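You operate a simulated robot arm through the tools that you are given. There is no shell and no other tool. Be economical: measure what you need, move in short steps, check, and stop when the job is done.

You are at the controls of a simulated robot arm. One attempt, no reset.

JOB
Put the potato on to steam over the saucepan.
Fine: lid off on to the extra burner, saucepan across to the rapid burner, steamer basket down into it, then light on medium and leave it burning.

The check looks at the end state, three seconds after you hand in, the way a careful person would. Anything else that was tipped, shoved, dropped, spilled or broken makes it a failure. A push-on lid holds only when it is set on centred and level and pressed home; a screw cap is set on level and turned clockwise until tight.

ROBOT AND FRAMES
A 6-joint arm with a two-finger parallel gripper, fixed in place. Base frame: the origin is at the foot of the arm, x ahead of it, y to its left, z up. Readings come in mm, rad, newtons and seconds.
Its first joint turns from -1.152 to 1.152 rad. Payload 2.45 kg.
The tool frame sits at the grasp point between the pads (the TCP): z along the fingers, y along the line on which they close. The tips reach 24 mm beyond it. Largest opening 68 mm; finger width 17, thickness 10; the body of the gripper, 40 by 70 mm, starts 41 mm behind the TCP.
Orientation is that of the tool frame in the base frame, as a unit quaternion [w, x, y, z]. With the fingers straight down and closing along the base's y, the tool's x points along the base's -x, its y along +y and its z along -z.

CONTROLS
- The arm moves only by the tool jog_arm. Its argument "commands" is a list that holds one entry, the list of rows, each a list of 7 numbers: the shift along the base's x, y, z in mm, then the turn, a rotation vector about the base's x, y, z in rad, then the opening, from 0 (shut) to 1 (fully open). In form: [[[tx, ty, tz, ax, ay, az, gripper], ...]]. A call has 1 to 8 rows; each row is the pose to reach, as a shift and turn from the pose commanded when the call began. Each row takes 0.2 s and may step no farther than 50 mm and 0.15 rad from the row before; otherwise, or with a gripper value out of range, the whole call is refused. A pose out of reach is approached as far as the arm can. The call stops where the force on the tool passes 40 N (or 10 N more than at its start, if that is more) or the arm is blocked; 0.2 s more then pass. The fingers move at their own pace (about 108 mm/s each) and stop on an object; they squeeze with about 25 N. The grip force told is the motor's: it shows also when the fingers shut on nothing. Time passes only in rows, and 0.2 s behind the last, so rows that repeat a pose let the fingers close. The reply holds the time, the measured pose of the TCP, the force on the tool along the base axes, the opening and the grip force, in the units named above and with some noise.
- Cameras (640 x 400 px; columns grow to the right, rows downward): "scene" is fixed at [161.4, 402.8, 1470.5]; the picture's right is [-0.83, -0.56, 0.00], its down [-0.29, 0.42, -0.86] and it looks along [0.48, -0.71, -0.51] (base axes); focal length 252 px, centre (320, 200). "wrist" rides on the gripper at [-32, 0, -39] in the tool frame; the picture's right is [0.00, -1.00, 0.00], its down [0.97, 0.00, -0.24] and it looks along [0.24, 0.00, 0.97] (tool axes); focal length 218 px, centre (320, 200).
- snapshot(camera): a new picture of that camera. The clock stands still meanwhile.
- probe_pixels(camera, pixels): there is no depth. For up to 12 entries [column, row, z] of the newest picture of that camera ("zoom" is the newest enlarged one), the place [x, y] in the base frame at which the ray of that pixel passes the height z, good to about 2 mm. The clock stands still meanwhile.
- zoom(camera, box): a new picture of the part [left, top, right, bottom] of that camera's present view, enlarged. The clock stands still meanwhile.
- finish_job(): hands the job in; it is judged then, once.

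Go step by step. Measure first, check grasps and placings, and put right what went wrong. The budget is 80 turns and 38 pictures, counting those below and the enlarged ones. Unless the task says otherwise, let go and move clear before handing in, and close with one line.

The tools are called after "Emit:" as a command line: name --argument value ..., lists and objects as JSON in quotes. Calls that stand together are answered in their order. jog_arm: Moves the arm, as the interface text tells. Its arguments: {"type":"object","properties":{"commands":{"type":"array","items":{"type":"array","items":{"type":"array","items":{"type":"number"}}}}},"required":["commands"]} The other tools are called the same way: snapshot (camera) takes a picture; probe_pixels (camera, pixels) gives the place at which the rays of pixels pass given heights; zoom (camera, box) takes an enlarged picture of a part of a camera's view; finish_job () hands the job in.

At the start:

```text
time: 0.0
eef_pos: [501.5, 39.8, 1362.7]
ee_rot: [0.001, 0.001, 1.0, 0.0]
wrist_force: [-0.2, 0.1, 0.5]
gripper_width: 68.0
gripper_force: 0.0
```

scene: 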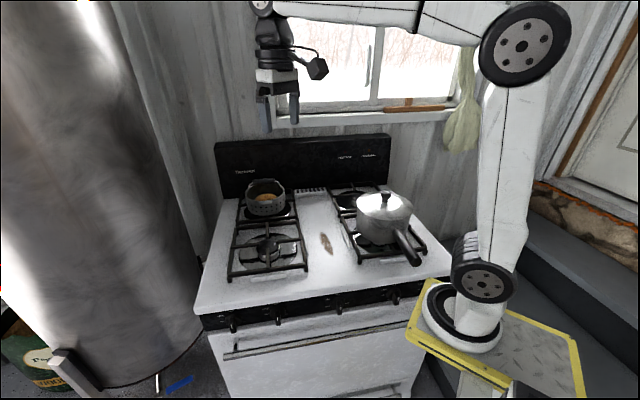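
wrist: 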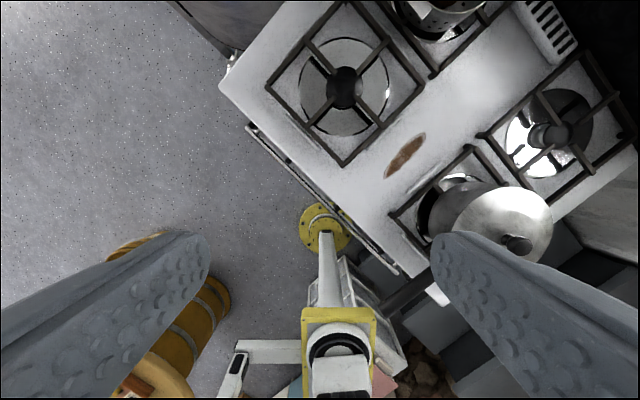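

The scene shows the stove with the saucepan and lid at (385,215), the basket with the potato at (267,197), and two free burners. I'll zoom to find the burner labels and knobs.

Emit:
zoom --camera "scene" --box '[190, 120, 450, 282]'

Emit:
zoom --camera "scene" --box '[190, 270, 450, 400]'

Emit:
zoom --camera "wrist" --box '[220, 0, 640, 280]'

```text
2.46 times, centred on (320, 201) of scene
```

zoom: 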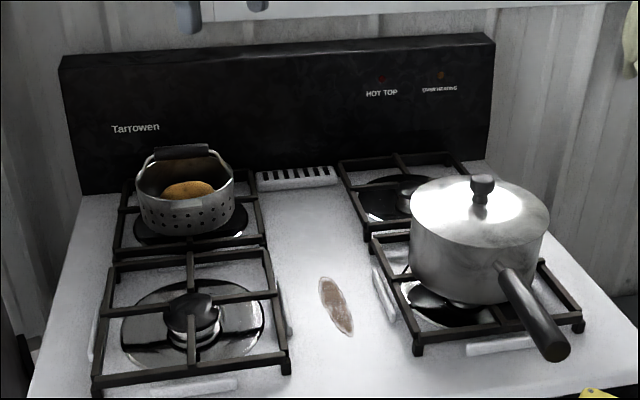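

```text
2.46 times, centred on (320, 335) of scene
```

zoom: 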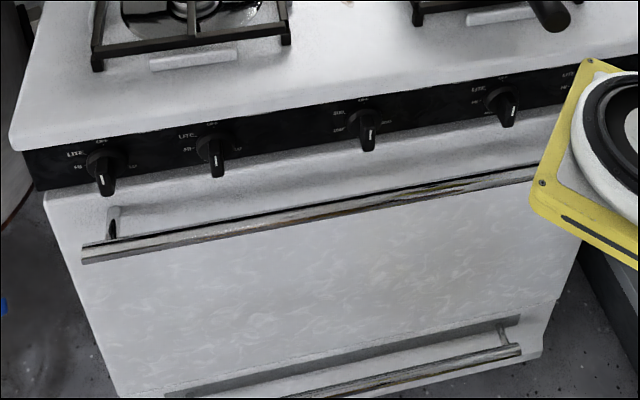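

```text
1.43 times, centred on (430, 140) of wrist
```

zoom: 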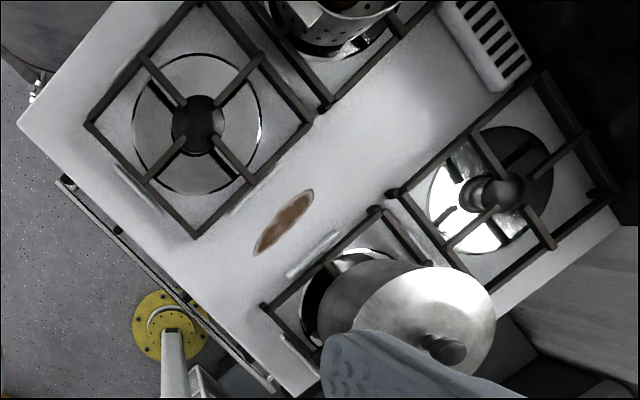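

The burners have no readable names yet, so I'll measure key points and zoom harder on the knobs.

Emit:
zoom --camera "scene" --box '[210, 295, 320, 364]'

Emit:
zoom --camera "scene" --box '[320, 280, 430, 349]'

Emit:
probe_pixels --camera "scene" --pixels '[[233, 325, 900], [278, 321, 900], [340, 309, 900], [396, 297, 900], [195, 312, 948], [452, 272, 948], [267, 245, 970], [386, 195, 1090], [267, 215, 980], [350, 196, 970], [415, 258, 1040]]'

Emit:
probe_pixels --camera "wrist" --pixels '[[344, 88, 970], [548, 135, 970], [515, 243, 1100], [220, 85, 948], [408, 155, 948], [460, 180, 948], [435, 10, 980]]'

```text
5.80 times, centred on (265, 330) of scene
```

zoom: 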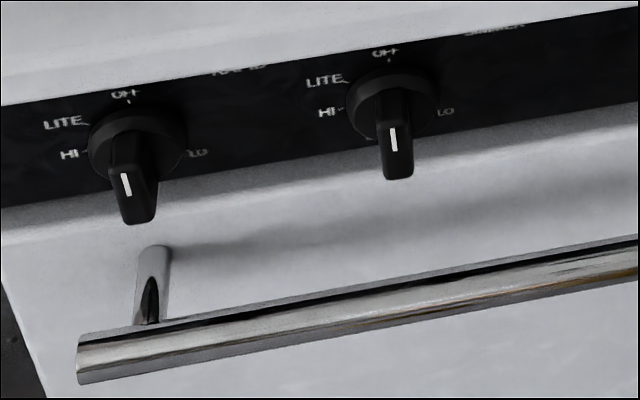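

```text
5.80 times, centred on (375, 314) of scene
```

zoom: 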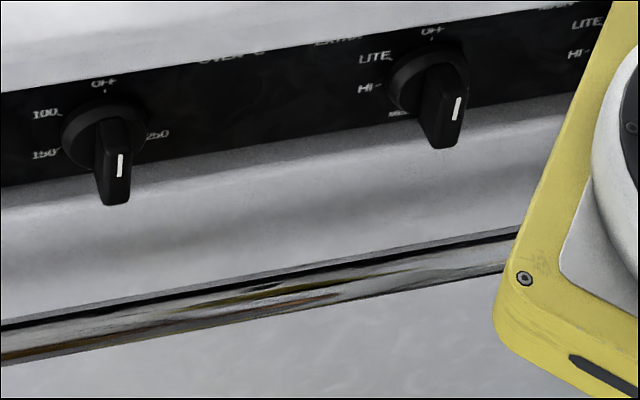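

```text
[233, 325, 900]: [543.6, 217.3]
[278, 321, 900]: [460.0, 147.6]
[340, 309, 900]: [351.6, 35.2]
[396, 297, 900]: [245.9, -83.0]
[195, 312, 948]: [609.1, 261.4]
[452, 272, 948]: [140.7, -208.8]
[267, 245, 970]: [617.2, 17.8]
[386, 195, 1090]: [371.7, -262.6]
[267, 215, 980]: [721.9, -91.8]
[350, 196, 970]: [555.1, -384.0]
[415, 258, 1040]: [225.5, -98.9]
```

```text
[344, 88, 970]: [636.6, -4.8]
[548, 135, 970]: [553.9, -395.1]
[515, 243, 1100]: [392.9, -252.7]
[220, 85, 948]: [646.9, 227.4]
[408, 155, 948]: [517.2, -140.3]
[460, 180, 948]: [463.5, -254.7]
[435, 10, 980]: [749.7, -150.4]
```

The labels RAPID, SIMMER, OVEN, EXTRA and MAIN are near the knobs, but it isn't clear which label goes with which knob. The stove is yawed 45°, so I'll yaw and tilt the wrist camera to face the panel.

Emit:
jog_arm --commands '[[[-10, 25, -20, 0, 0, -0.14, 1], [-25, 60, -40, 0, 0, -0.28, 1], [-40, 95, -60, 0, 0, -0.42, 1], [-55, 130, -80, 0, 0, -0.56, 1], [-70, 165, -100, 0, 0, -0.7, 1], [-85, 200, -120, 0, 0, -0.785, 1], [-100, 220, -150, 0, 0, -0.785, 1]]]'

Emit:
jog_arm --commands '[[[0, 0, -20, -0.1, -0.1, 0, 1], [0, 0, -40, -0.2, -0.2, 0, 1], [0, 0, -60, -0.3, -0.3, 0, 1], [0, 0, -90, -0.4, -0.4, 0, 1], [0, 0, -120, -0.5, -0.5, 0, 1], [0, 0, -150, -0.6, -0.6, 0, 1], [0, 0, -180, -0.7, -0.7, 0, 1], [0, 0, -210, -0.8, -0.8, 0, 1]]]'

Emit:
snapshot --camera "wrist"

```text
time: 1.6
eef_pos: [401.4, 259.4, 1211.0]
ee_rot: [0.0, 0.384, 0.923, -0.001]
wrist_force: [-0.4, 0.2, 0.4]
gripper_width: 68.5
gripper_force: 0.2
```

```text
time: 3.4
eef_pos: [406.3, 255.3, 1002.6]
ee_rot: [0.497, 0.324, 0.778, -0.206]
wrist_force: [-0.5, 0.3, -0.4]
gripper_width: 68.0
gripper_force: 0.1
out of reach, approached as far as the arm can: row 8
```

```text
30 pictures are left
```

wrist: 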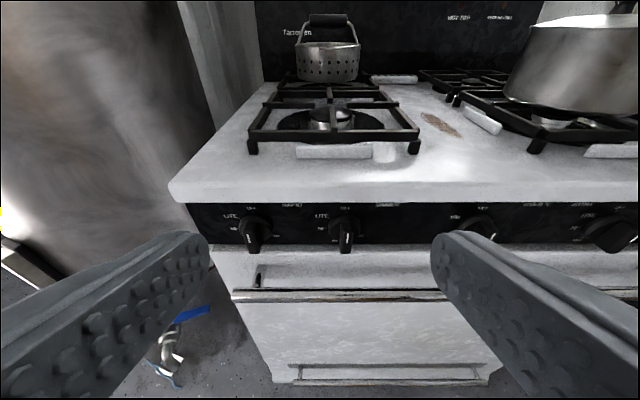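

Emit:
zoom --camera "wrist" --box '[180, 180, 420, 280]'

Emit:
zoom --camera "wrist" --box '[420, 180, 640, 280]'

```text
2.67 times, centred on (300, 230) of wrist
```

zoom: 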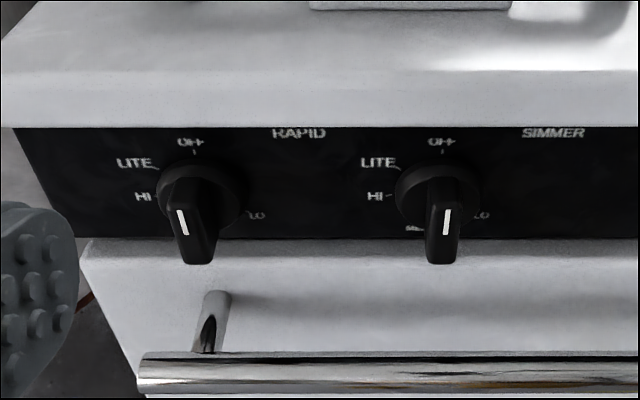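

```text
2.91 times, centred on (530, 230) of wrist
```

zoom: 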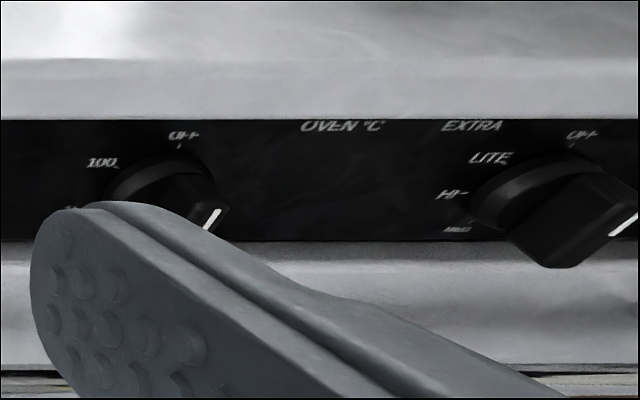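

RAPID is the leftmost knob and EXTRA is the fourth. I'll zoom on the white strips beside the burners, which may mark which burner is which.

Emit:
zoom --camera "wrist" --box '[240, 60, 440, 170]'

Emit:
zoom --camera "wrist" --box '[420, 60, 640, 170]'

```text
3.20 times, centred on (340, 115) of wrist
```

zoom: 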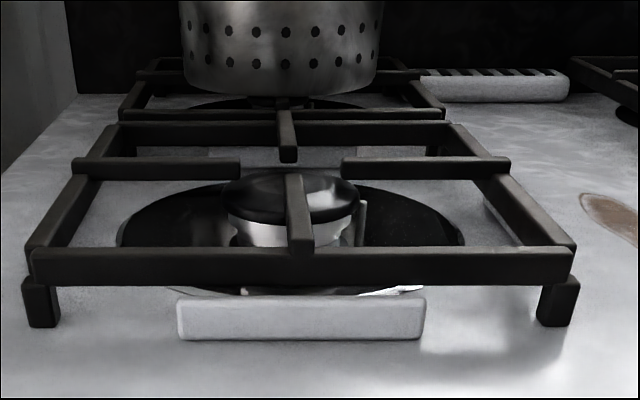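

```text
2.91 times, centred on (530, 115) of wrist
```

zoom: 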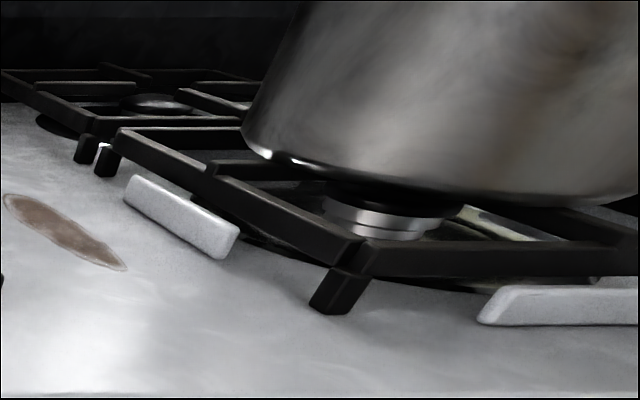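

The tabs are blank. The knobs read left to right as RAPID, SIMMER, OVEN, EXTRA, MAIN, so rapid is the free front-left burner and extra is the free rear-right one. Next I'll untilt and go over the saucepan to measure the lid knob.

Emit:
jog_arm --commands '[[[-10, 0, 30, 0.1, 0.1, 0, 1], [-10, 0, 70, 0.2, 0.2, 0, 1], [-10, 0, 110, 0.3, 0.3, 0, 1], [-10, -20, 150, 0.4, 0.4, 0, 1], [-10, -50, 190, 0.5, 0.5, 0, 1], [-10, -80, 230, 0.6, 0.6, 0, 1], [-10, -115, 260, 0.7, 0.7, 0, 1], [-10, -150, 290, 0.8, 0.8, 0, 1]]]'

Emit:
jog_arm --commands '[[[0, -45, 5, 0, 0, 0, 1], [0, -90, 5, 0, 0, 0, 1], [0, -135, 5, 0, 0, 0, 1], [0, -180, 5, 0, 0, 0, 1], [0, -225, 5, 0, 0, 0, 1], [-5, -270, 5, 0, 0, 0, 1], [-10, -315, 5, 0, 0, 0, 1]]]'

Emit:
snapshot --camera "wrist"

```text
time: 5.2
eef_pos: [397.1, 104.5, 1293.1]
ee_rot: [0.001, 0.383, 0.924, 0.001]
wrist_force: [-0.5, 1.0, -0.5]
gripper_width: 68.1
gripper_force: 0.1
```

```text
time: 6.8
eef_pos: [389.6, -208.5, 1296.3]
ee_rot: [0.001, 0.383, 0.924, -0.001]
wrist_force: [-0.1, -1.1, -0.6]
gripper_width: 67.9
gripper_force: 0.0
```

```text
25 pictures are left
```

wrist: 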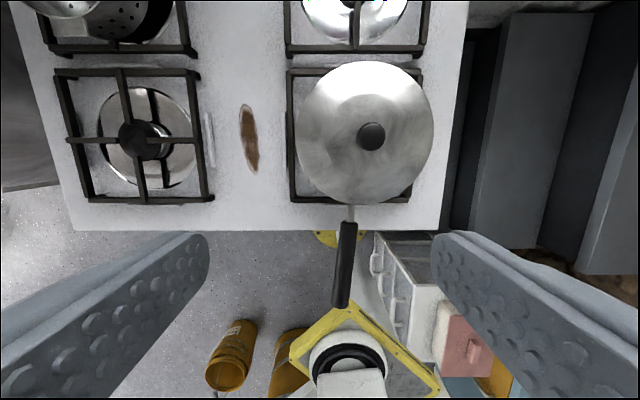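

The lid knob is at (371,136) in the wrist view, and the saucepan handle points toward the stove front. I'll triangulate the heights.

Emit:
probe_pixels --camera "wrist" --pixels '[[371, 136, 1080], [371, 136, 1120], [297, 130, 1060], [434, 130, 1060], [345, 220, 1040], [343, 305, 1040], [145, 138, 975], [65, 98, 975], [212, 160, 975], [354, 2, 975], [288, 13, 975], [427, 13, 975]]'

Emit:
probe_pixels --camera "scene" --pixels '[[386, 192.5, 1080], [386, 192.5, 1120], [385, 201, 1080], [385, 201, 1060], [415, 258, 1040], [415, 258, 1060]]'

Emit:
zoom --camera "scene" --box '[330, 170, 440, 280]'

```text
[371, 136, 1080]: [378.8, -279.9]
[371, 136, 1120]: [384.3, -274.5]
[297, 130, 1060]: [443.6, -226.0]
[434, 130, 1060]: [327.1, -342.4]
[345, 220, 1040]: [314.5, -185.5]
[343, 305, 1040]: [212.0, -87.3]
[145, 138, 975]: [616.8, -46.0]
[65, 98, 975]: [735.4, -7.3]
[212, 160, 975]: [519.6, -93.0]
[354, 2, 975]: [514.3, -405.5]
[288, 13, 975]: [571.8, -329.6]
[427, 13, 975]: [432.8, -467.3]
```

```text
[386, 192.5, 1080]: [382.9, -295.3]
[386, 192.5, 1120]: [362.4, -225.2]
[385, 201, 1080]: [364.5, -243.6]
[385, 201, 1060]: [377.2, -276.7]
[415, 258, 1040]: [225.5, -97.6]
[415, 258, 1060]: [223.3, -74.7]
```

```text
3.64 times, centred on (385, 225) of scene
```

zoom: 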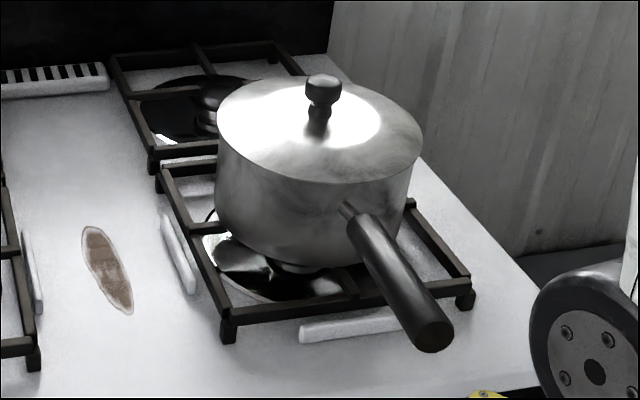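

The lid knob's top is at about (380,-279,1088) and its foot at about 1059. I'll descend above it and check the alignment.

Emit:
jog_arm --commands '[[[-9, -35, -30, 0, 0, 0, 1], [-9.6, -70.5, -75, 0, 0, 0, 1], [-9.6, -70.5, -120, 0, 0, 0, 1], [-9.6, -70.5, -140, 0, 0, 0, 1]]]'

Emit:
snapshot --camera "wrist"

```text
refused: row 2 steps farther than a row can; nothing moved
```

```text
23 pictures are left
```

wrist: 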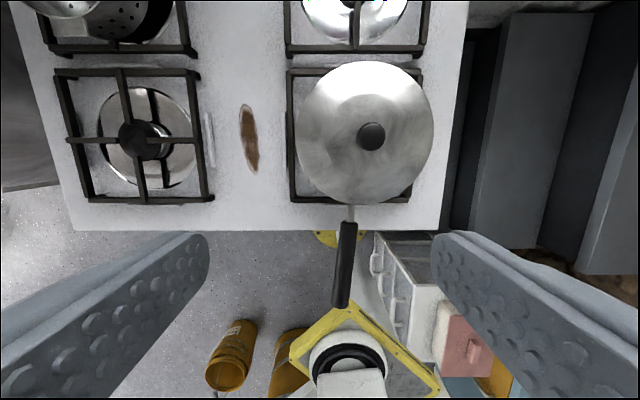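

The call was refused because row 2 stepped too far, so nothing moved. I'll retry with smaller steps.

Emit:
jog_arm --commands '[[[-5, -25, -30, 0, 0, 0, 1], [-9, -50, -60, 0, 0, 0, 1], [-9.6, -70.5, -95, 0, 0, 0, 1], [-9.6, -70.5, -140, 0, 0, 0, 1]]]'

Emit:
snapshot --camera "wrist"

```text
time: 7.8
eef_pos: [377.8, -276.6, 1154.4]
ee_rot: [0.002, 0.383, 0.924, -0.002]
wrist_force: [0.4, 0.5, -0.3]
gripper_width: 68.1
gripper_force: 0.1
```

```text
22 pictures are left
```

wrist: 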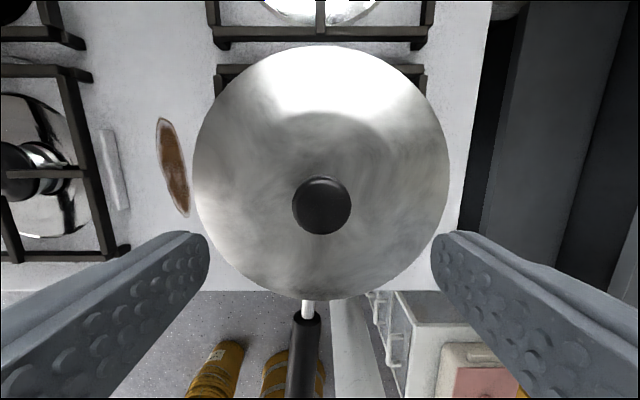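

Emit:
probe_pixels --camera "wrist" --pixels '[[322, 205, 1088], [321, 172, 1050], [193, 172, 1050], [449, 172, 1050], [308, 302, 1030], [308, 302, 1045], [304, 390, 1045], [304, 390, 1030]]'

Emit:
jog_arm --commands '[[[2, -2, -25, 0, 0, 0, 1], [2, -2, -50, 0, 0, 0, 1], [2, -2, -67, 0, 0, 0, 1], [2, -2, -67, 0, 0, 0, 0], [2, -2, -67, 0, 0, 0, 0], [2, -2, -67, 0, 0, 0, 0]]]'

```text
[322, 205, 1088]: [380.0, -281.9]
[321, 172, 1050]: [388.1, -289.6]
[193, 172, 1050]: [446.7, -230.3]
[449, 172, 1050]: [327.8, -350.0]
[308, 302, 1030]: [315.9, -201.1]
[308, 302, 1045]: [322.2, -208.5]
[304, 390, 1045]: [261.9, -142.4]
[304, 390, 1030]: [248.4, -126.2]
```

```text
time: 9.2
eef_pos: [380.5, -280.1, 1088.7]
ee_rot: [0.0, 0.383, 0.924, -0.002]
wrist_force: [-0.1, 0.1, -0.1]
gripper_width: 30.3
gripper_force: 24.6
```

The grip on the knob is 30 mm wide, so it holds. I'll lift straight up and probe the rear-right grate corners and cap meanwhile.

Emit:
jog_arm --commands '[[[0, 0, 10, 0, 0, 0, 0], [0, 0, 30, 0, 0, 0, 0], [0, 0, 70, 0, 0, 0, 0], [0, 0, 110, 0, 0, 0, 0], [0, 0, 150, 0, 0, 0, 0]]]'

Emit:
zoom --camera "scene" --box '[310, 130, 470, 230]'

```text
time: 10.4
eef_pos: [379.5, -280.8, 1239.1]
ee_rot: [0.001, 0.383, 0.924, 0.0]
wrist_force: [0.3, 0.2, -2.0]
gripper_width: 30.3
gripper_force: 24.8
```

```text
4.00 times, centred on (390, 180) of scene
```

zoom: 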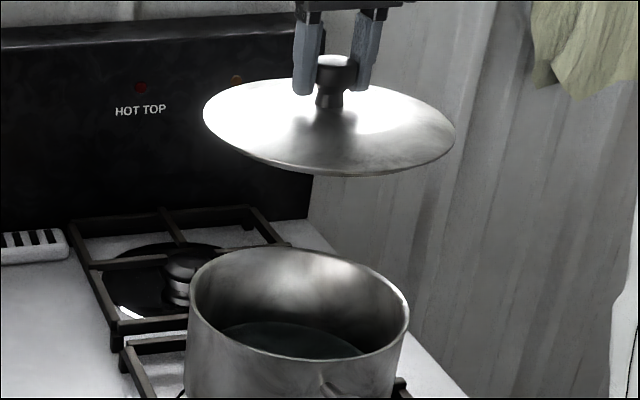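

Emit:
probe_pixels --camera "zoom" --pixels '[[188, 262, 975], [188, 262, 985], [72, 225, 975], [72, 225, 990], [250, 208, 975], [250, 208, 990], [113, 322, 975], [113, 322, 990], [300, 268, 1050], [299, 247, 1050], [190, 300, 1050], [410, 310, 1050]]'

Emit:
probe_pixels --camera "scene" --pixels '[[303, 267, 948], [228, 279, 948], [303, 266, 975], [228, 272, 975], [306, 266, 960]]'

```text
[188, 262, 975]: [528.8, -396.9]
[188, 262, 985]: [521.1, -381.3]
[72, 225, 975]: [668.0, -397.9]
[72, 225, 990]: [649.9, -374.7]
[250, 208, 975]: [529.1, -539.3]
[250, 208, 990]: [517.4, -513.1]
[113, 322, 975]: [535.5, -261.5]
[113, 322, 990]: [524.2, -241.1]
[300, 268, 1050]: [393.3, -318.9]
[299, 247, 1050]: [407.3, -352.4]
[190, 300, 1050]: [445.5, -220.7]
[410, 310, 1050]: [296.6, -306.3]
```

```text
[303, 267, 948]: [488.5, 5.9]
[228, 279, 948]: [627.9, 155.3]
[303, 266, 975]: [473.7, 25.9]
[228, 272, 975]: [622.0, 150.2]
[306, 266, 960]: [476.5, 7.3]
```

The two cameras agree only if the grate tops are at z≈948 and the stove top is at about 895. That puts the rear-right grate centre at about (552,-446) and the front-left at (644,-7). I'll carry the lid over and lower it most of the way.

Emit:
jog_arm --commands '[[[30, -29, 0, 0, 0, 0, 0], [62, -60, 0, 0, 0, 0, 0], [95, -92, 0, 0, 0, 0, 0], [128, -124, 0, 0, 0, 0, 0], [155, -149, 0, 0, 0, 0, 0], [172, -165, 0, 0, 0, 0, 0], [172, -165, -40, 0, 0, 0, 0], [172, -165, -80, 0, 0, 0, 0]]]'

Emit:
jog_arm --commands '[[[0, 0, -40, 0, 0, 0, 0], [0, 0, -80, 0, 0, 0, 0], [0, 0, -110, 0, 0, 0, 0], [0, 0, -125, 0, 0, 0, 0]]]'

Emit:
zoom --camera "scene" --box '[310, 130, 470, 230]'

```text
time: 12.2
eef_pos: [557.2, -452.4, 1162.1]
ee_rot: [-0.001, 0.382, 0.924, -0.001]
wrist_force: [-0.5, -0.7, -1.6]
gripper_width: 30.5
gripper_force: 24.9
out of reach, approached as far as the arm can: row 6, 8
```

```text
time: 13.2
eef_pos: [573.9, -466.6, 1047.4]
ee_rot: [0.0, 0.383, 0.924, -0.001]
wrist_force: [-0.2, -0.1, -2.6]
gripper_width: 30.3
gripper_force: 24.9
out of reach, approached as far as the arm can: row 1, 2, 3, 4
```

```text
4.00 times, centred on (390, 180) of scene
```

zoom: 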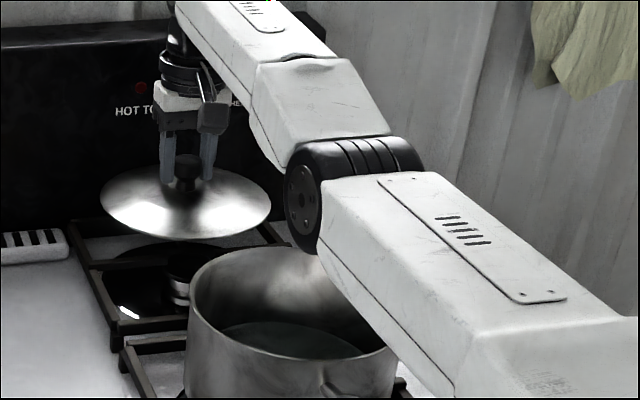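

The arm strayed outward to (574,-467) with out-of-reach notes, so I need the full view of its posture.

Emit:
snapshot --camera "scene"

```text
19 pictures are left
```

scene: 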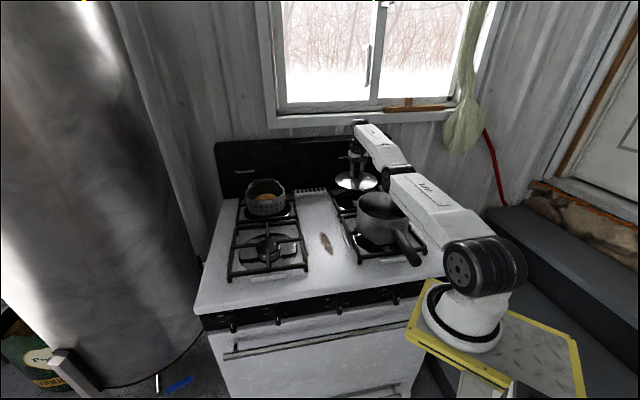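

The arm ran out to its full straight stretch (r≈740), so the high path was too far out. I'll retract toward the target in small steps and see whether it bends again.

Emit:
jog_arm --commands '[[[-10, 8, 10, 0, 0, 0, 0], [-20, 16, 20, 0, 0, 0, 0], [-30, 24, 20, 0, 0, 0, 0]]]'

```text
time: 14.0
eef_pos: [569.2, -468.3, 1065.9]
ee_rot: [0.001, 0.384, 0.923, -0.002]
wrist_force: [-0.1, 0.0, -2.1]
gripper_width: 30.2
gripper_force: 25.4
out of reach, approached as far as the arm can: row 1, 2, 3
```

It is still on the straight-arm singularity. I'll rise to clear the pan and then retract in large radial steps to force the elbow to bend.

Emit:
jog_arm --commands '[[[-5, 4, 45, 0, 0, 0, 0], [-15, 12, 90, 0, 0, 0, 0], [-30, 24, 130, 0, 0, 0, 0], [-60, 48, 150, 0, 0, 0, 0], [-95, 77, 150, 0, 0, 0, 0], [-130, 105, 150, 0, 0, 0, 0]]]'

```text
time: 15.4
eef_pos: [513.7, -434.5, 1270.0]
ee_rot: [-0.005, 0.383, 0.924, 0.001]
wrist_force: [0.6, 0.3, -2.9]
gripper_width: 30.3
gripper_force: 25.0
out of reach, approached as far as the arm can: row 3, 4, 5, 6
```

All readings sit on a sphere of radius about 744 mm, which suggests the elbow is stuck past straight. I'll push outward to full stretch and then move down, so the elbow bends upward again.

Emit:
jog_arm --commands '[[[20, -16, 20, 0, 0, 0, 0], [45, -36, 45, 0, 0, 0, 0]]]'

Emit:
jog_arm --commands '[[[0, 0, -45, 0, 0, 0, 0], [0, 0, -90, 0, 0, 0, 0], [-10, 8, -130, 0, 0, 0, 0]]]'

Emit:
snapshot --camera "scene"

```text
time: 16.0
eef_pos: [516.1, -432.5, 1275.4]
ee_rot: [0.001, 0.383, 0.924, -0.001]
wrist_force: [1.2, -0.2, -1.9]
gripper_width: 30.3
gripper_force: 25.1
out of reach, approached as far as the arm can: row 1, 2
```

```text
time: 16.8
eef_pos: [521.0, -435.8, 1235.0]
ee_rot: [-0.031, 0.384, 0.923, 0.012]
wrist_force: [-0.2, 0.2, -1.5]
gripper_width: 30.4
gripper_force: 25.4
out of reach, approached as far as the arm can: row 1, 2, 3
```

```text
18 pictures are left
```

scene: 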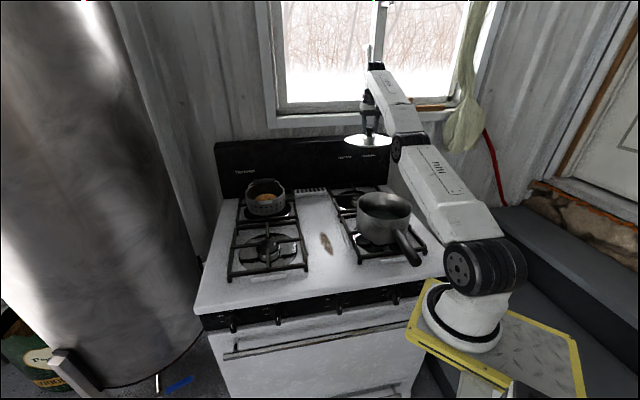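

Emit:
jog_arm --commands '[[[0, 0, -20, 0, 0, 0, 0], [0, 0, -40, 0, 0, 0, 0], [0, 0, -60, 0, 0, 0, 0], [0, 0, -60, 0, 0, 0, 0]]]'

```text
time: 17.8
eef_pos: [524.0, -436.5, 1216.6]
ee_rot: [-0.046, 0.383, 0.922, 0.019]
wrist_force: [-0.1, 0.0, -2.7]
gripper_width: 30.2
gripper_force: 25.2
out of reach, approached as far as the arm can: row 1, 2, 3, 4
```

The straight elbow gives no first-order way to bend while the tool stays upright, but tilting the tool does bend it. I'll tilt the tips briefly toward the base while moving inward, to unlock it.

Emit:
jog_arm --commands '[[[-12, 10, 0, 0.06, 0.08, 0, 0], [-25, 20, 0, 0.13, 0.15, 0, 0], [-45, 36, 0, 0.19, 0.23, 0, 0], [-70, 56, 0, 0.19, 0.23, 0, 0]]]'

```text
time: 18.8
eef_pos: [451.0, -379.7, 1215.8]
ee_rot: [-0.172, 0.377, 0.908, 0.056]
wrist_force: [-0.3, 0.7, -1.6]
gripper_width: 30.2
gripper_force: 24.7
```

It is unlocked, with that pose reached cleanly. Now I'll level the tool again.

Emit:
jog_arm --commands '[[[-10, 8, 0, -0.08, -0.092, 0, 0], [-20, 16, 0, -0.158, -0.184, 0, 0], [-20, 16, 0, -0.2365, -0.2766, 0.001, 0]]]'

```text
time: 19.6
eef_pos: [434.1, -366.8, 1216.4]
ee_rot: [0.001, 0.383, 0.924, -0.001]
wrist_force: [-1.1, -0.4, -1.0]
gripper_width: 30.3
gripper_force: 24.7
```

Upright again at (434,-367,1216) with the elbow bent. I'll go lower first (z≈1130, clear of the rim) and then out to the rear-right grate.

Emit:
jog_arm --commands '[[[0, 0, -40, 0, 0, 0, 0], [10, -7, -80, 0, 0, 0, 0], [40, -27, -88, 0, 0, 0, 0], [75, -50, -95, 0, 0, 0, 0], [100, -67, -110, 0, 0, 0, 0], [118, -79, -130, 0, 0, 0, 0], [118, -79, -170, 0, 0, 0, 0], [118, -79, -205, 0, 0, 0, 0]]]'

Emit:
zoom --camera "scene" --box '[310, 130, 470, 230]'

```text
time: 21.4
eef_pos: [553.3, -444.6, 1012.3]
ee_rot: [-0.001, 0.383, 0.924, 0.001]
wrist_force: [-0.8, 1.1, -1.8]
gripper_width: 30.3
gripper_force: 24.8
```

```text
4.00 times, centred on (390, 180) of scene
```

zoom: 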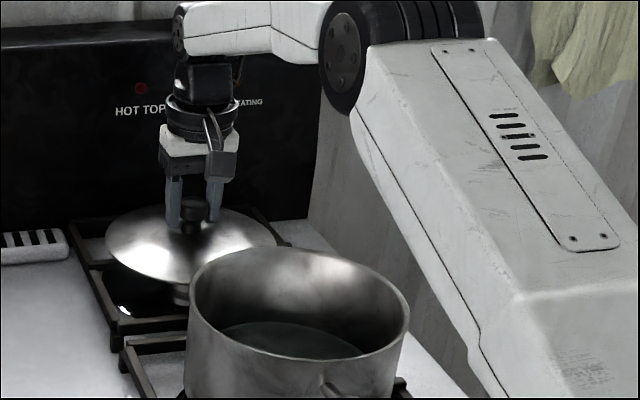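

Elbow is up and the lid is centred over the rear-right grate. I'll lower it in small steps until it touches.

Emit:
jog_arm --commands '[[[0, 0, -8, 0, 0, 0, 0], [0, 0, -14, 0, 0, 0, 0], [0, 0, -18, 0, 0, 0, 0], [0, 0, -21, 0, 0, 0, 0], [0, 0, -23, 0, 0, 0, 0]]]'

```text
time: 22.6
eef_pos: [553.4, -444.5, 994.2]
ee_rot: [0.003, 0.384, 0.923, -0.001]
wrist_force: [-4.3, 1.3, 33.3]
gripper_width: 30.3
gripper_force: 24.9
```

The lid is down on the grate at z≈994 with 33 N. I'll ease up, open and back off vertically.

Emit:
jog_arm --commands '[[[0, 0, 4, 0, 0, 0, 0], [0, 0, 4.5, 0, 0, 0, 1], [0, 0, 4.5, 0, 0, 0, 1], [0, 0, 20, 0, 0, 0, 1], [0, 0, 60, 0, 0, 0, 1], [-15, 12, 100, 0, 0, 0, 1], [-45, 36, 130, 0, 0, 0, 1]]]'

Emit:
snapshot --camera "wrist"

```text
time: 24.2
eef_pos: [507.1, -408.7, 1117.9]
ee_rot: [-0.001, 0.383, 0.924, 0.0]
wrist_force: [-0.4, -0.5, 0.2]
gripper_width: 68.0
gripper_force: 0.0
```

```text
16 pictures are left
```

wrist: 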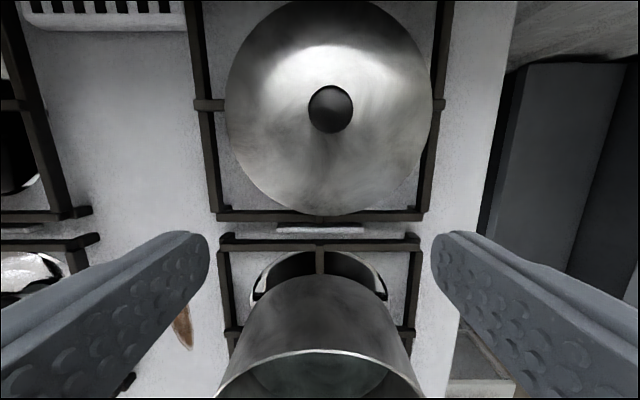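

The lid sits centred on the rear-right grate. Next is the pan. I plan to pinch its right-hand rim and keep it level, so I'll move above it to look inside.

Emit:
jog_arm --commands '[[[-35, 15, 25, 0, 0, 0, 1], [-70, 30, 50, 0, 0, 0, 1], [-110, 48, 62, 0, 0, 0, 1], [-145, 64, 62, 0, 0, 0, 1], [-155, 85, 62, 0, 0, 0, 1]]]'

Emit:
snapshot --camera "wrist"

```text
time: 25.4
eef_pos: [350.5, -323.9, 1179.9]
ee_rot: [0.0, 0.383, 0.924, 0.0]
wrist_force: [0.4, -0.5, 0.2]
gripper_width: 68.0
gripper_force: 0.0
```

```text
15 pictures are left
```

wrist: 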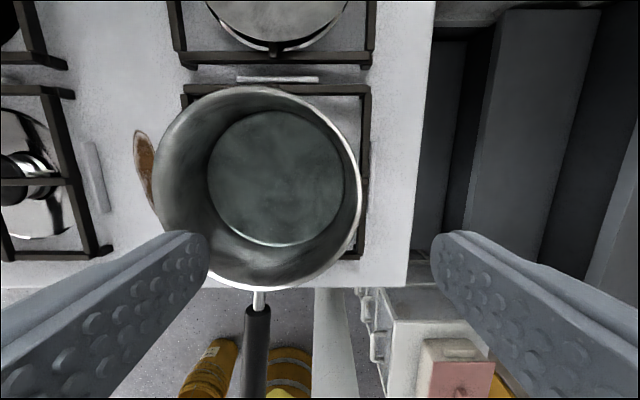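

Emit:
probe_pixels --camera "wrist" --pixels '[[362, 188, 1047], [153, 188, 1047], [257, 86, 1047], [257, 290, 1047], [259, 295, 1035], [257, 308, 1035], [255, 395, 1035], [207, 180, 955], [344, 180, 955]]'

```text
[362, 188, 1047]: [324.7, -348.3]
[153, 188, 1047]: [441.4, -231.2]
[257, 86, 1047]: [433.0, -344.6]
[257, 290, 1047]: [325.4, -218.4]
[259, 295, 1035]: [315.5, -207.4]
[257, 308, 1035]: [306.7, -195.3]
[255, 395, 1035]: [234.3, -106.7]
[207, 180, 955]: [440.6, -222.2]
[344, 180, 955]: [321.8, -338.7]
```

The pan centre is about (381,-285) with radius 82, and the handle points at 129°. I'll go over the right rim at (323,-343) and straddle the wall.

Emit:
jog_arm --commands '[[[-27, -19.5, -20, 0, 0, 0, 1], [-27, -19.5, -60, 0, 0, 0, 1], [-27, -19.5, -100, 0, 0, 0, 1], [-27, -19.5, -135, 0, 0, 0, 1], [-27, -19.5, -156, 0, 0, 0, 1]]]'

Emit:
snapshot --camera "wrist"

```text
time: 26.6
eef_pos: [327.4, -344.5, 1024.5]
ee_rot: [0.0, 0.383, 0.924, 0.0]
wrist_force: [1.1, -0.7, -0.5]
gripper_width: 68.0
gripper_force: 0.0
```

```text
14 pictures are left
```

wrist: 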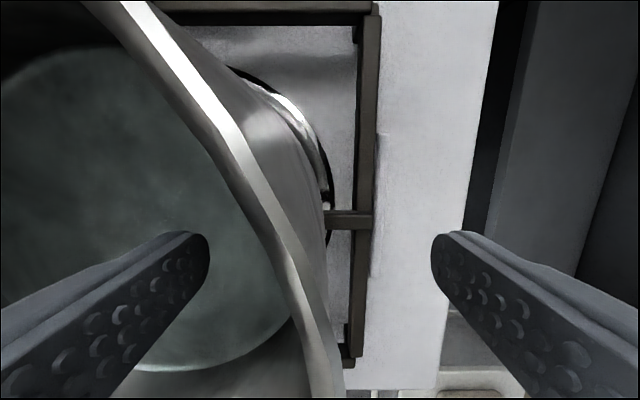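

The wall lies between the fingers. I'll close and then test-lift 6 mm.

Emit:
jog_arm --commands '[[[0, 0, 0, 0, 0, 0, 0], [0, 0, 0, 0, 0, 0, 0], [0, 0, 0, 0, 0, 0, 0]]]'

Emit:
jog_arm --commands '[[[0, 0, 3, 0, 0, 0, 0], [0, 0, 6, 0, 0, 0, 0], [0, 0, 8, 0, 0, 0, 0], [0, 0, 8, 0, 0, 0, 0]]]'

Emit:
zoom --camera "scene" --box '[320, 170, 440, 280]'

```text
time: 27.4
eef_pos: [325.6, -344.6, 1024.3]
ee_rot: [-0.001, 0.383, 0.924, 0.0]
wrist_force: [1.0, 3.4, -0.1]
gripper_width: 6.6
gripper_force: 25.0
```

```text
time: 28.4
eef_pos: [325.1, -344.1, 1033.2]
ee_rot: [0.0, 0.383, 0.924, 0.0]
wrist_force: [-0.2, 0.0, -12.8]
gripper_width: 2.7
gripper_force: 25.0
```

```text
3.64 times, centred on (380, 225) of scene
```

zoom: 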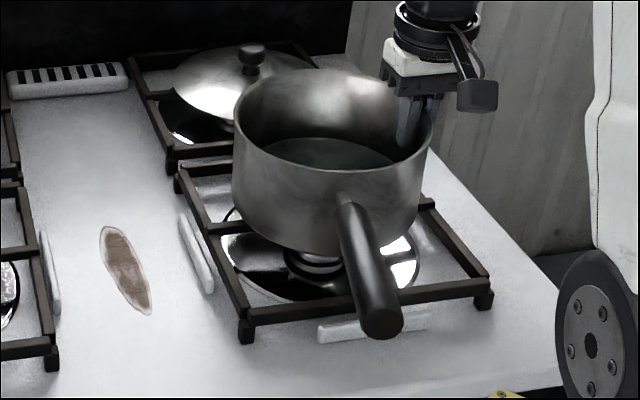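

The scale reads 12.8 N and the pan follows the gripper. I'll raise it a little more slowly and check that it hangs level.

Emit:
jog_arm --commands '[[[0, 0, 6, 0, 0, 0, 0], [0, 0, 12, 0, 0, 0, 0], [0, 0, 18, 0, 0, 0, 0], [0, 0, 22, 0, 0, 0, 0], [0, 0, 22, 0, 0, 0, 0]]]'

Emit:
zoom --camera "scene" --box '[320, 170, 440, 280]'

```text
time: 29.6
eef_pos: [326.0, -342.6, 1054.8]
ee_rot: [-0.001, 0.384, 0.923, 0.0]
wrist_force: [0.8, -0.1, -11.8]
gripper_width: 2.9
gripper_force: 25.3
```

```text
3.64 times, centred on (380, 225) of scene
```

zoom: 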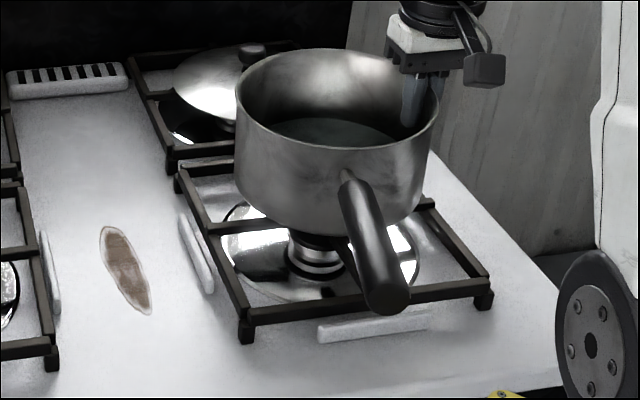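

The pan hangs essentially level and clear of the grate. I'll measure the front-left grate corners for the target.

Emit:
probe_pixels --camera "scene" --pixels '[[228.6, 273.5, 948], [307, 267, 948], [233.9, 226.5, 948], [300.6, 221.6, 948], [268, 244, 940]]'

```text
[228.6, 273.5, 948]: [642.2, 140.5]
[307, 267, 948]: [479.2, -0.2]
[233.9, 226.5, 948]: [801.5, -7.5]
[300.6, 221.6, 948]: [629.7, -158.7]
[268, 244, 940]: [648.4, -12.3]
```

The target pan centre is about (642,-8), so the TCP goes to about (585,-65). I'll carry it gently in small steps.

Emit:
jog_arm --commands '[[[0, 0, 8, 0, 0, 0, 0], [3, 3, 18, 0, 0, 0, 0], [12, 13, 25, 0, 0, 0, 0], [27, 29, 28, 0, 0, 0, 0], [46, 49, 28, 0, 0, 0, 0], [66, 71, 28, 0, 0, 0, 0], [86, 93, 28, 0, 0, 0, 0], [102, 110, 28, 0, 0, 0, 0]]]'

Emit:
jog_arm --commands '[[[10, 11, 0, 0, 0, 0, 0], [28, 30, 0, 0, 0, 0, 0], [48, 51, 0, 0, 0, 0, 0], [70, 75, 0, 0, 0, 0, 0], [92, 99, 0, 0, 0, 0, 0], [114, 122, 0, 0, 0, 0, 0], [134, 143, 0, 0, 0, 0, 0], [148, 158, 0, 0, 0, 0, 0]]]'

```text
time: 31.4
eef_pos: [427.3, -232.1, 1081.5]
ee_rot: [-0.001, 0.384, 0.923, 0.001]
wrist_force: [-0.8, 0.1, -12.5]
gripper_width: 3.1
gripper_force: 25.2
```

```text
time: 33.2
eef_pos: [575.5, -74.0, 1081.7]
ee_rot: [-0.001, 0.383, 0.924, -0.001]
wrist_force: [-0.2, -0.6, -12.2]
gripper_width: 3.1
gripper_force: 25.0
```

Emit:
jog_arm --commands '[[[6, 6, 0, 0, 0, 0, 0], [9.5, 9, -8, 0, 0, 0, 0], [9.5, 9, -20, 0, 0, 0, 0], [9.5, 9, -32, 0, 0, 0, 0], [9.5, 9, -40, 0, 0, 0, 0]]]'

Emit:
zoom --camera "scene" --box '[210, 160, 370, 290]'

```text
time: 34.4
eef_pos: [585.7, -66.2, 1041.9]
ee_rot: [-0.001, 0.384, 0.923, -0.001]
wrist_force: [-0.2, 0.4, -12.1]
gripper_width: 3.3
gripper_force: 24.9
```

```text
3.08 times, centred on (290, 225) of scene
```

zoom: 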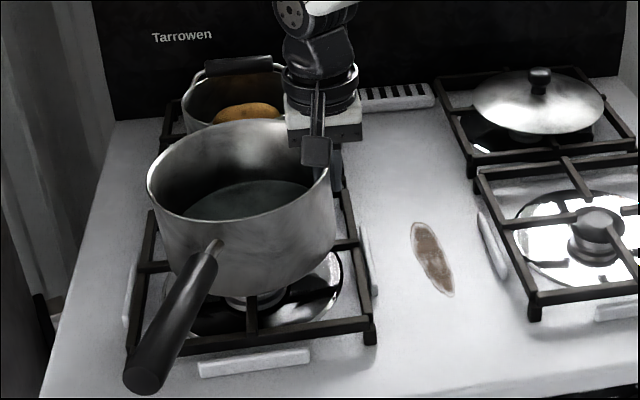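

The pan is above the front-left burner. I'll lower it slowly to contact.

Emit:
jog_arm --commands '[[[0, 0, -5, 0, 0, 0, 0], [0, 0, -9, 0, 0, 0, 0], [0, 0, -12, 0, 0, 0, 0], [0, 0, -15, 0, 0, 0, 0], [0, 0, -17, 0, 0, 0, 0]]]'

```text
time: 35.6
eef_pos: [586.1, -66.6, 1026.9]
ee_rot: [0.001, 0.383, 0.924, 0.0]
wrist_force: [-3.4, -4.8, 4.2]
gripper_width: 3.4
gripper_force: 24.9
```

Contact is made. I'll settle 2 mm more, open the fingers and rise straight up out of the pan.

Emit:
jog_arm --commands '[[[0, 0, -1, 0, 0, 0, 0], [0, 0, -2, 0, 0, 0, 0], [0, 0, -2, 0, 0, 0, 0.3], [0, 0, -2, 0, 0, 0, 0.6], [0, 0, 0, 0, 0, 0, 0.6], [0, 0, 30, 0, 0, 0, 0.6], [0, 0, 70, 0, 0, 0, 0.8], [0, 0, 110, 0, 0, 0, 1]]]'

Emit:
jog_arm --commands '[[[-10, 0, 35, 0, 0, 0, 1], [-10, 0, 70, 0, 0, 0, 1], [-10, 0, 100, 0, 0, 0, 1]]]'

Emit:
snapshot --camera "wrist"

```text
time: 37.4
eef_pos: [585.6, -65.0, 1134.4]
ee_rot: [-0.001, 0.384, 0.924, 0.0]
wrist_force: [-0.6, 0.5, 0.6]
gripper_width: 67.9
gripper_force: 0.1
```

```text
time: 38.2
eef_pos: [574.0, -67.3, 1235.6]
ee_rot: [0.0, 0.384, 0.923, 0.0]
wrist_force: [-1.1, 0.0, -0.3]
gripper_width: 68.0
gripper_force: 0.0
```

```text
10 pictures are left
```

wrist: 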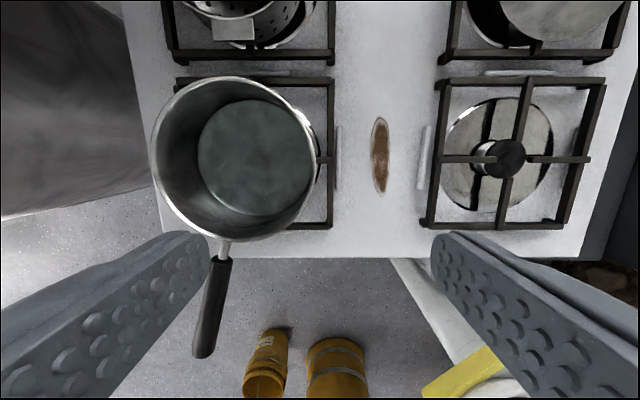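

The pan sits on the front-left grate. Now I'll triangulate the basket's bail grip from the wrist (234,30) and scene (264,181) pixels, and check the pan centre.

Emit:
probe_pixels --camera "wrist" --pixels '[[234, 30, 1050], [234, 30, 1090], [234, 30, 1020], [212, 30, 1070], [255, 30, 1070], [257, 157, 955], [150, 158, 1047], [322, 158, 1047], [240, 77, 1047], [235, 241, 1047], [188, 8, 1020], [278, 8, 1020]]'

Emit:
probe_pixels --camera "scene" --pixels '[[264, 181, 1050], [264, 181, 1090], [264, 181, 1020], [252.6, 182, 1050], [274.5, 180, 1050]]'

Emit:
zoom --camera "scene" --box '[225, 165, 305, 220]'

```text
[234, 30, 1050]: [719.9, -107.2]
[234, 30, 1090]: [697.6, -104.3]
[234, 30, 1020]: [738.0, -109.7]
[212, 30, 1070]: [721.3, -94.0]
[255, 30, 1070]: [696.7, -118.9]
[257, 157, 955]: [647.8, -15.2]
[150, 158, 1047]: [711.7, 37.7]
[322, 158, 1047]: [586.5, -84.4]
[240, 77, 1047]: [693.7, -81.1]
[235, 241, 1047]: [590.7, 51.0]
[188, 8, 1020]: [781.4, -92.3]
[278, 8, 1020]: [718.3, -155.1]
```

```text
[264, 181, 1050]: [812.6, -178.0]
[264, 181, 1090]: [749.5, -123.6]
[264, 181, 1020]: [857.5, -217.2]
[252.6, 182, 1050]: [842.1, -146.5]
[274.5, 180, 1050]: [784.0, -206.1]
```

```text
7.27 times, centred on (265, 192) of scene
```

zoom: 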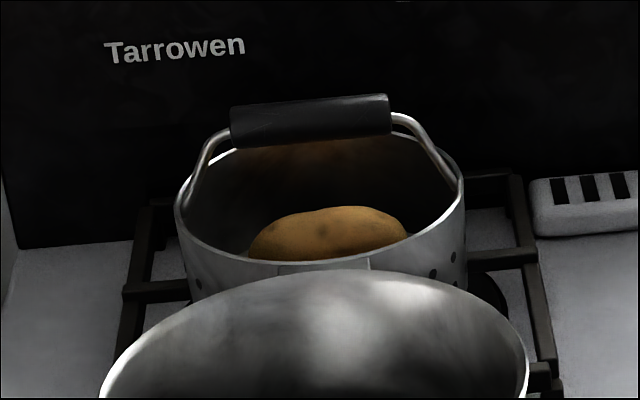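

The pan centre is about (646,-18), and the level pan is well on its grate. The bail grip is near (812,-178,1050) and lies along the stove's width. That is beyond straight-down reach, so I'll yaw +90° and tilt the tool 45° outward.

Emit:
jog_arm --commands '[[[0, 0, 0, 0, 0, 0.14, 1], [0, 0, 0, 0, 0, 0.28, 1], [0, 0, 0, 0, 0, 0.42, 1], [0, 0, 0, 0, 0, 0.56, 1], [0, 0, 0, 0, 0, 0.7, 1], [0, 0, 0, 0, 0, 0.84, 1], [0, 0, 0, 0, 0, 0.98, 1], [0, 0, 0, 0, 0, 1.12, 1]]]'

Emit:
jog_arm --commands '[[[0, 0, 0, 0, 0, 0.15, 1], [0, 0, 0, 0, 0, 0.3, 1], [0, 0, 0, 0, 0, 0.451, 1]]]'

Emit:
jog_arm --commands '[[[0, 0, 0, -0.1, -0.1, 0, 1], [10, -5, 0, -0.2, -0.2, 0, 1], [25, -10, 0, -0.3, -0.3, 0, 1], [50, -15, 0, -0.4, -0.4, 0, 1], [75, -20, 0, -0.5, -0.5, 0, 1], [100, -25, -20, -0.555, -0.555, 0, 1], [120, -30, -40, -0.555, -0.555, 0, 1]]]'

Emit:
snapshot --camera "wrist"

```text
time: 40.0
eef_pos: [574.4, -66.9, 1235.2]
ee_rot: [0.001, -0.169, 0.986, 0.0]
wrist_force: [0.2, 0.4, 0.0]
gripper_width: 68.0
gripper_force: 0.0
```

```text
time: 40.8
eef_pos: [575.0, -65.7, 1234.9]
ee_rot: [-0.001, -0.383, 0.924, 0.001]
wrist_force: [-0.5, -0.4, 0.7]
gripper_width: 67.9
gripper_force: 0.0
```

```text
time: 42.4
eef_pos: [695.3, -95.7, 1195.2]
ee_rot: [0.146, -0.352, 0.854, -0.354]
wrist_force: [0.1, -0.1, 0.6]
gripper_width: 68.5
gripper_force: 0.0
```

```text
8 pictures are left
```

wrist: 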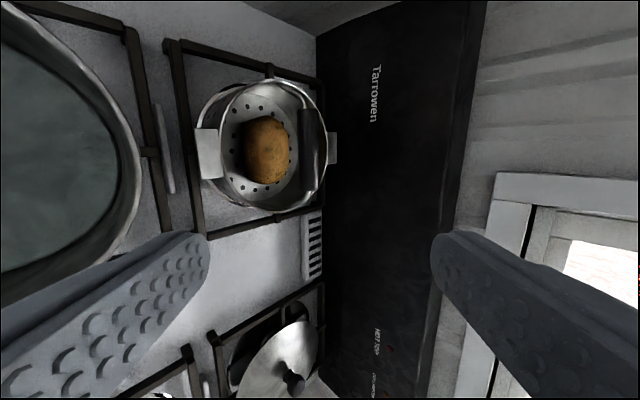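

The bail grip is the dark bar at (308,150), and the rim tabs are at (208,153) and (333,148). I'll triangulate with the scene view.

Emit:
probe_pixels --camera "wrist" --pixels '[[308, 150, 1050], [308, 150, 1070], [306, 108, 1060], [310, 192, 1060], [208, 153, 1020], [208, 153, 1000], [333, 148, 1020], [333, 148, 1000], [266, 150, 960]]'

Emit:
probe_pixels --camera "scene" --pixels '[[263.8, 181, 1060], [263.8, 181, 1070], [265.7, 201.4, 1000], [265.7, 201.4, 1020], [246, 193, 1020], [284, 191, 1020]]'

```text
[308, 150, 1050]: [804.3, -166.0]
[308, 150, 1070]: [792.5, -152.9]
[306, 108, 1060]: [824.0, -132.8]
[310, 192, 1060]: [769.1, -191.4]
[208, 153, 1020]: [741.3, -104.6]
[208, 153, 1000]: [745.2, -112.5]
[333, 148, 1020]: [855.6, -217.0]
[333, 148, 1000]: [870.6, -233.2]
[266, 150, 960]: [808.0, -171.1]
```

```text
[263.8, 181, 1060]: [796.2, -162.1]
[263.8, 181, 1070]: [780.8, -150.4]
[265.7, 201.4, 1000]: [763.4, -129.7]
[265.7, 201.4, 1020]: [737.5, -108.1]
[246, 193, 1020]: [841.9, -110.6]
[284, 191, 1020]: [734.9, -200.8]
```

Bar centre is (797,-160,1059), directly over the basket centre, and the rim tabs are at z≈1018. I'll move to a pre-grasp pose with a narrower opening, then advance along the tilted tool axis.

Emit:
jog_arm --commands '[[[20, -8, -26, 0, 0, 0, 0.65], [42, -16, -53, 0, 0, 0, 0.65], [62, -24, -79, 0, 0, 0, 0.65], [72, -34, -93, 0, 0, 0, 0.65], [82, -44, -107, 0, 0, 0, 0.65]]]'

Emit:
snapshot --camera "wrist"

```text
time: 43.6
eef_pos: [776.5, -139.7, 1087.0]
ee_rot: [0.147, -0.352, 0.854, -0.353]
wrist_force: [-0.1, -1.2, 0.5]
gripper_width: 44.7
gripper_force: 0.0
```

```text
7 pictures are left
```

wrist: 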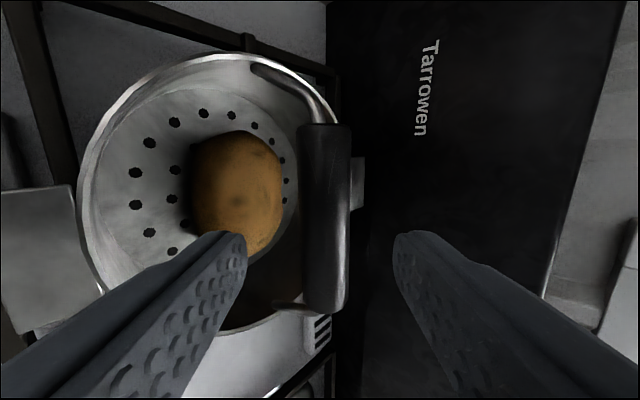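

The bar at (325,217) is centred between the fingers. I'll advance 29 mm and close.

Emit:
jog_arm --commands '[[[7, -7, -9, 0, 0, 0, 0.65], [14, -14, -19, 0, 0, 0, 0.65], [20.5, -20.5, -27, 0, 0, 0, 0.65], [20.5, -20.5, -27, 0, 0, 0, 0], [20.5, -20.5, -27, 0, 0, 0, 0], [20.5, -20.5, -27, 0, 0, 0, 0]]]'

```text
time: 45.0
eef_pos: [797.3, -159.4, 1060.6]
ee_rot: [0.146, -0.353, 0.854, -0.354]
wrist_force: [1.1, -0.9, 1.2]
gripper_width: 20.9
gripper_force: 25.0
```

The grip holds on the 21 mm bar. I'll lift a little, watching for reach limits.

Emit:
jog_arm --commands '[[[0, 0, 8, 0, 0, 0, 0], [0, 0, 20, 0, 0, 0, 0], [-4, 4, 38, 0, 0, 0, 0], [-9, 9, 58, 0, 0, 0, 0]]]'

Emit:
zoom --camera "scene" --box '[200, 110, 340, 260]'

```text
time: 46.0
eef_pos: [787.4, -151.6, 1119.3]
ee_rot: [0.146, -0.353, 0.854, -0.353]
wrist_force: [0.2, -0.3, -4.3]
gripper_width: 20.7
gripper_force: 25.3
```

```text
2.67 times, centred on (270, 185) of scene
```

zoom: 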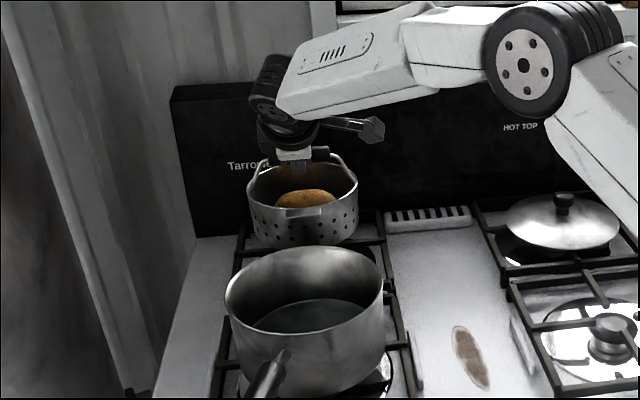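

The basket hangs level at 4.3 N. I'll raise it to clear the rim and carry it over the pan.

Emit:
jog_arm --commands '[[[-4, 4, 20, 0, 0, 0, 0], [-9, 9, 42, 0, 0, 0, 0], [-15, 15, 64, 0, 0, 0, 0], [-30, 29, 68, 0, 0, 0, 0], [-52, 50, 68, 0, 0, 0, 0], [-76, 72, 68, 0, 0, 0, 0], [-100, 95, 68, 0, 0, 0, 0], [-122, 116, 68, 0, 0, 0, 0]]]'

Emit:
jog_arm --commands '[[[-12, 11, 0, 0, 0, 0, 0], [-20, 18, -2, 0, 0, 0, 0], [-20, 18, -14, 0, 0, 0, 0], [-20, 18, -20, 0, 0, 0, 0]]]'

Emit:
zoom --camera "scene" --box '[210, 130, 340, 280]'

```text
time: 47.8
eef_pos: [667.4, -35.2, 1187.2]
ee_rot: [0.146, -0.353, 0.854, -0.354]
wrist_force: [0.0, 0.3, -2.5]
gripper_width: 20.9
gripper_force: 24.8
```

```text
time: 48.8
eef_pos: [647.0, -17.3, 1166.6]
ee_rot: [0.146, -0.353, 0.854, -0.354]
wrist_force: [0.2, 0.3, -3.9]
gripper_width: 20.8
gripper_force: 25.3
```

```text
2.67 times, centred on (275, 205) of scene
```

zoom: 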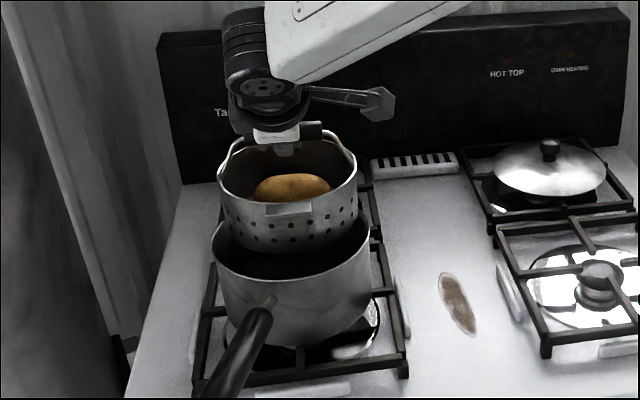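

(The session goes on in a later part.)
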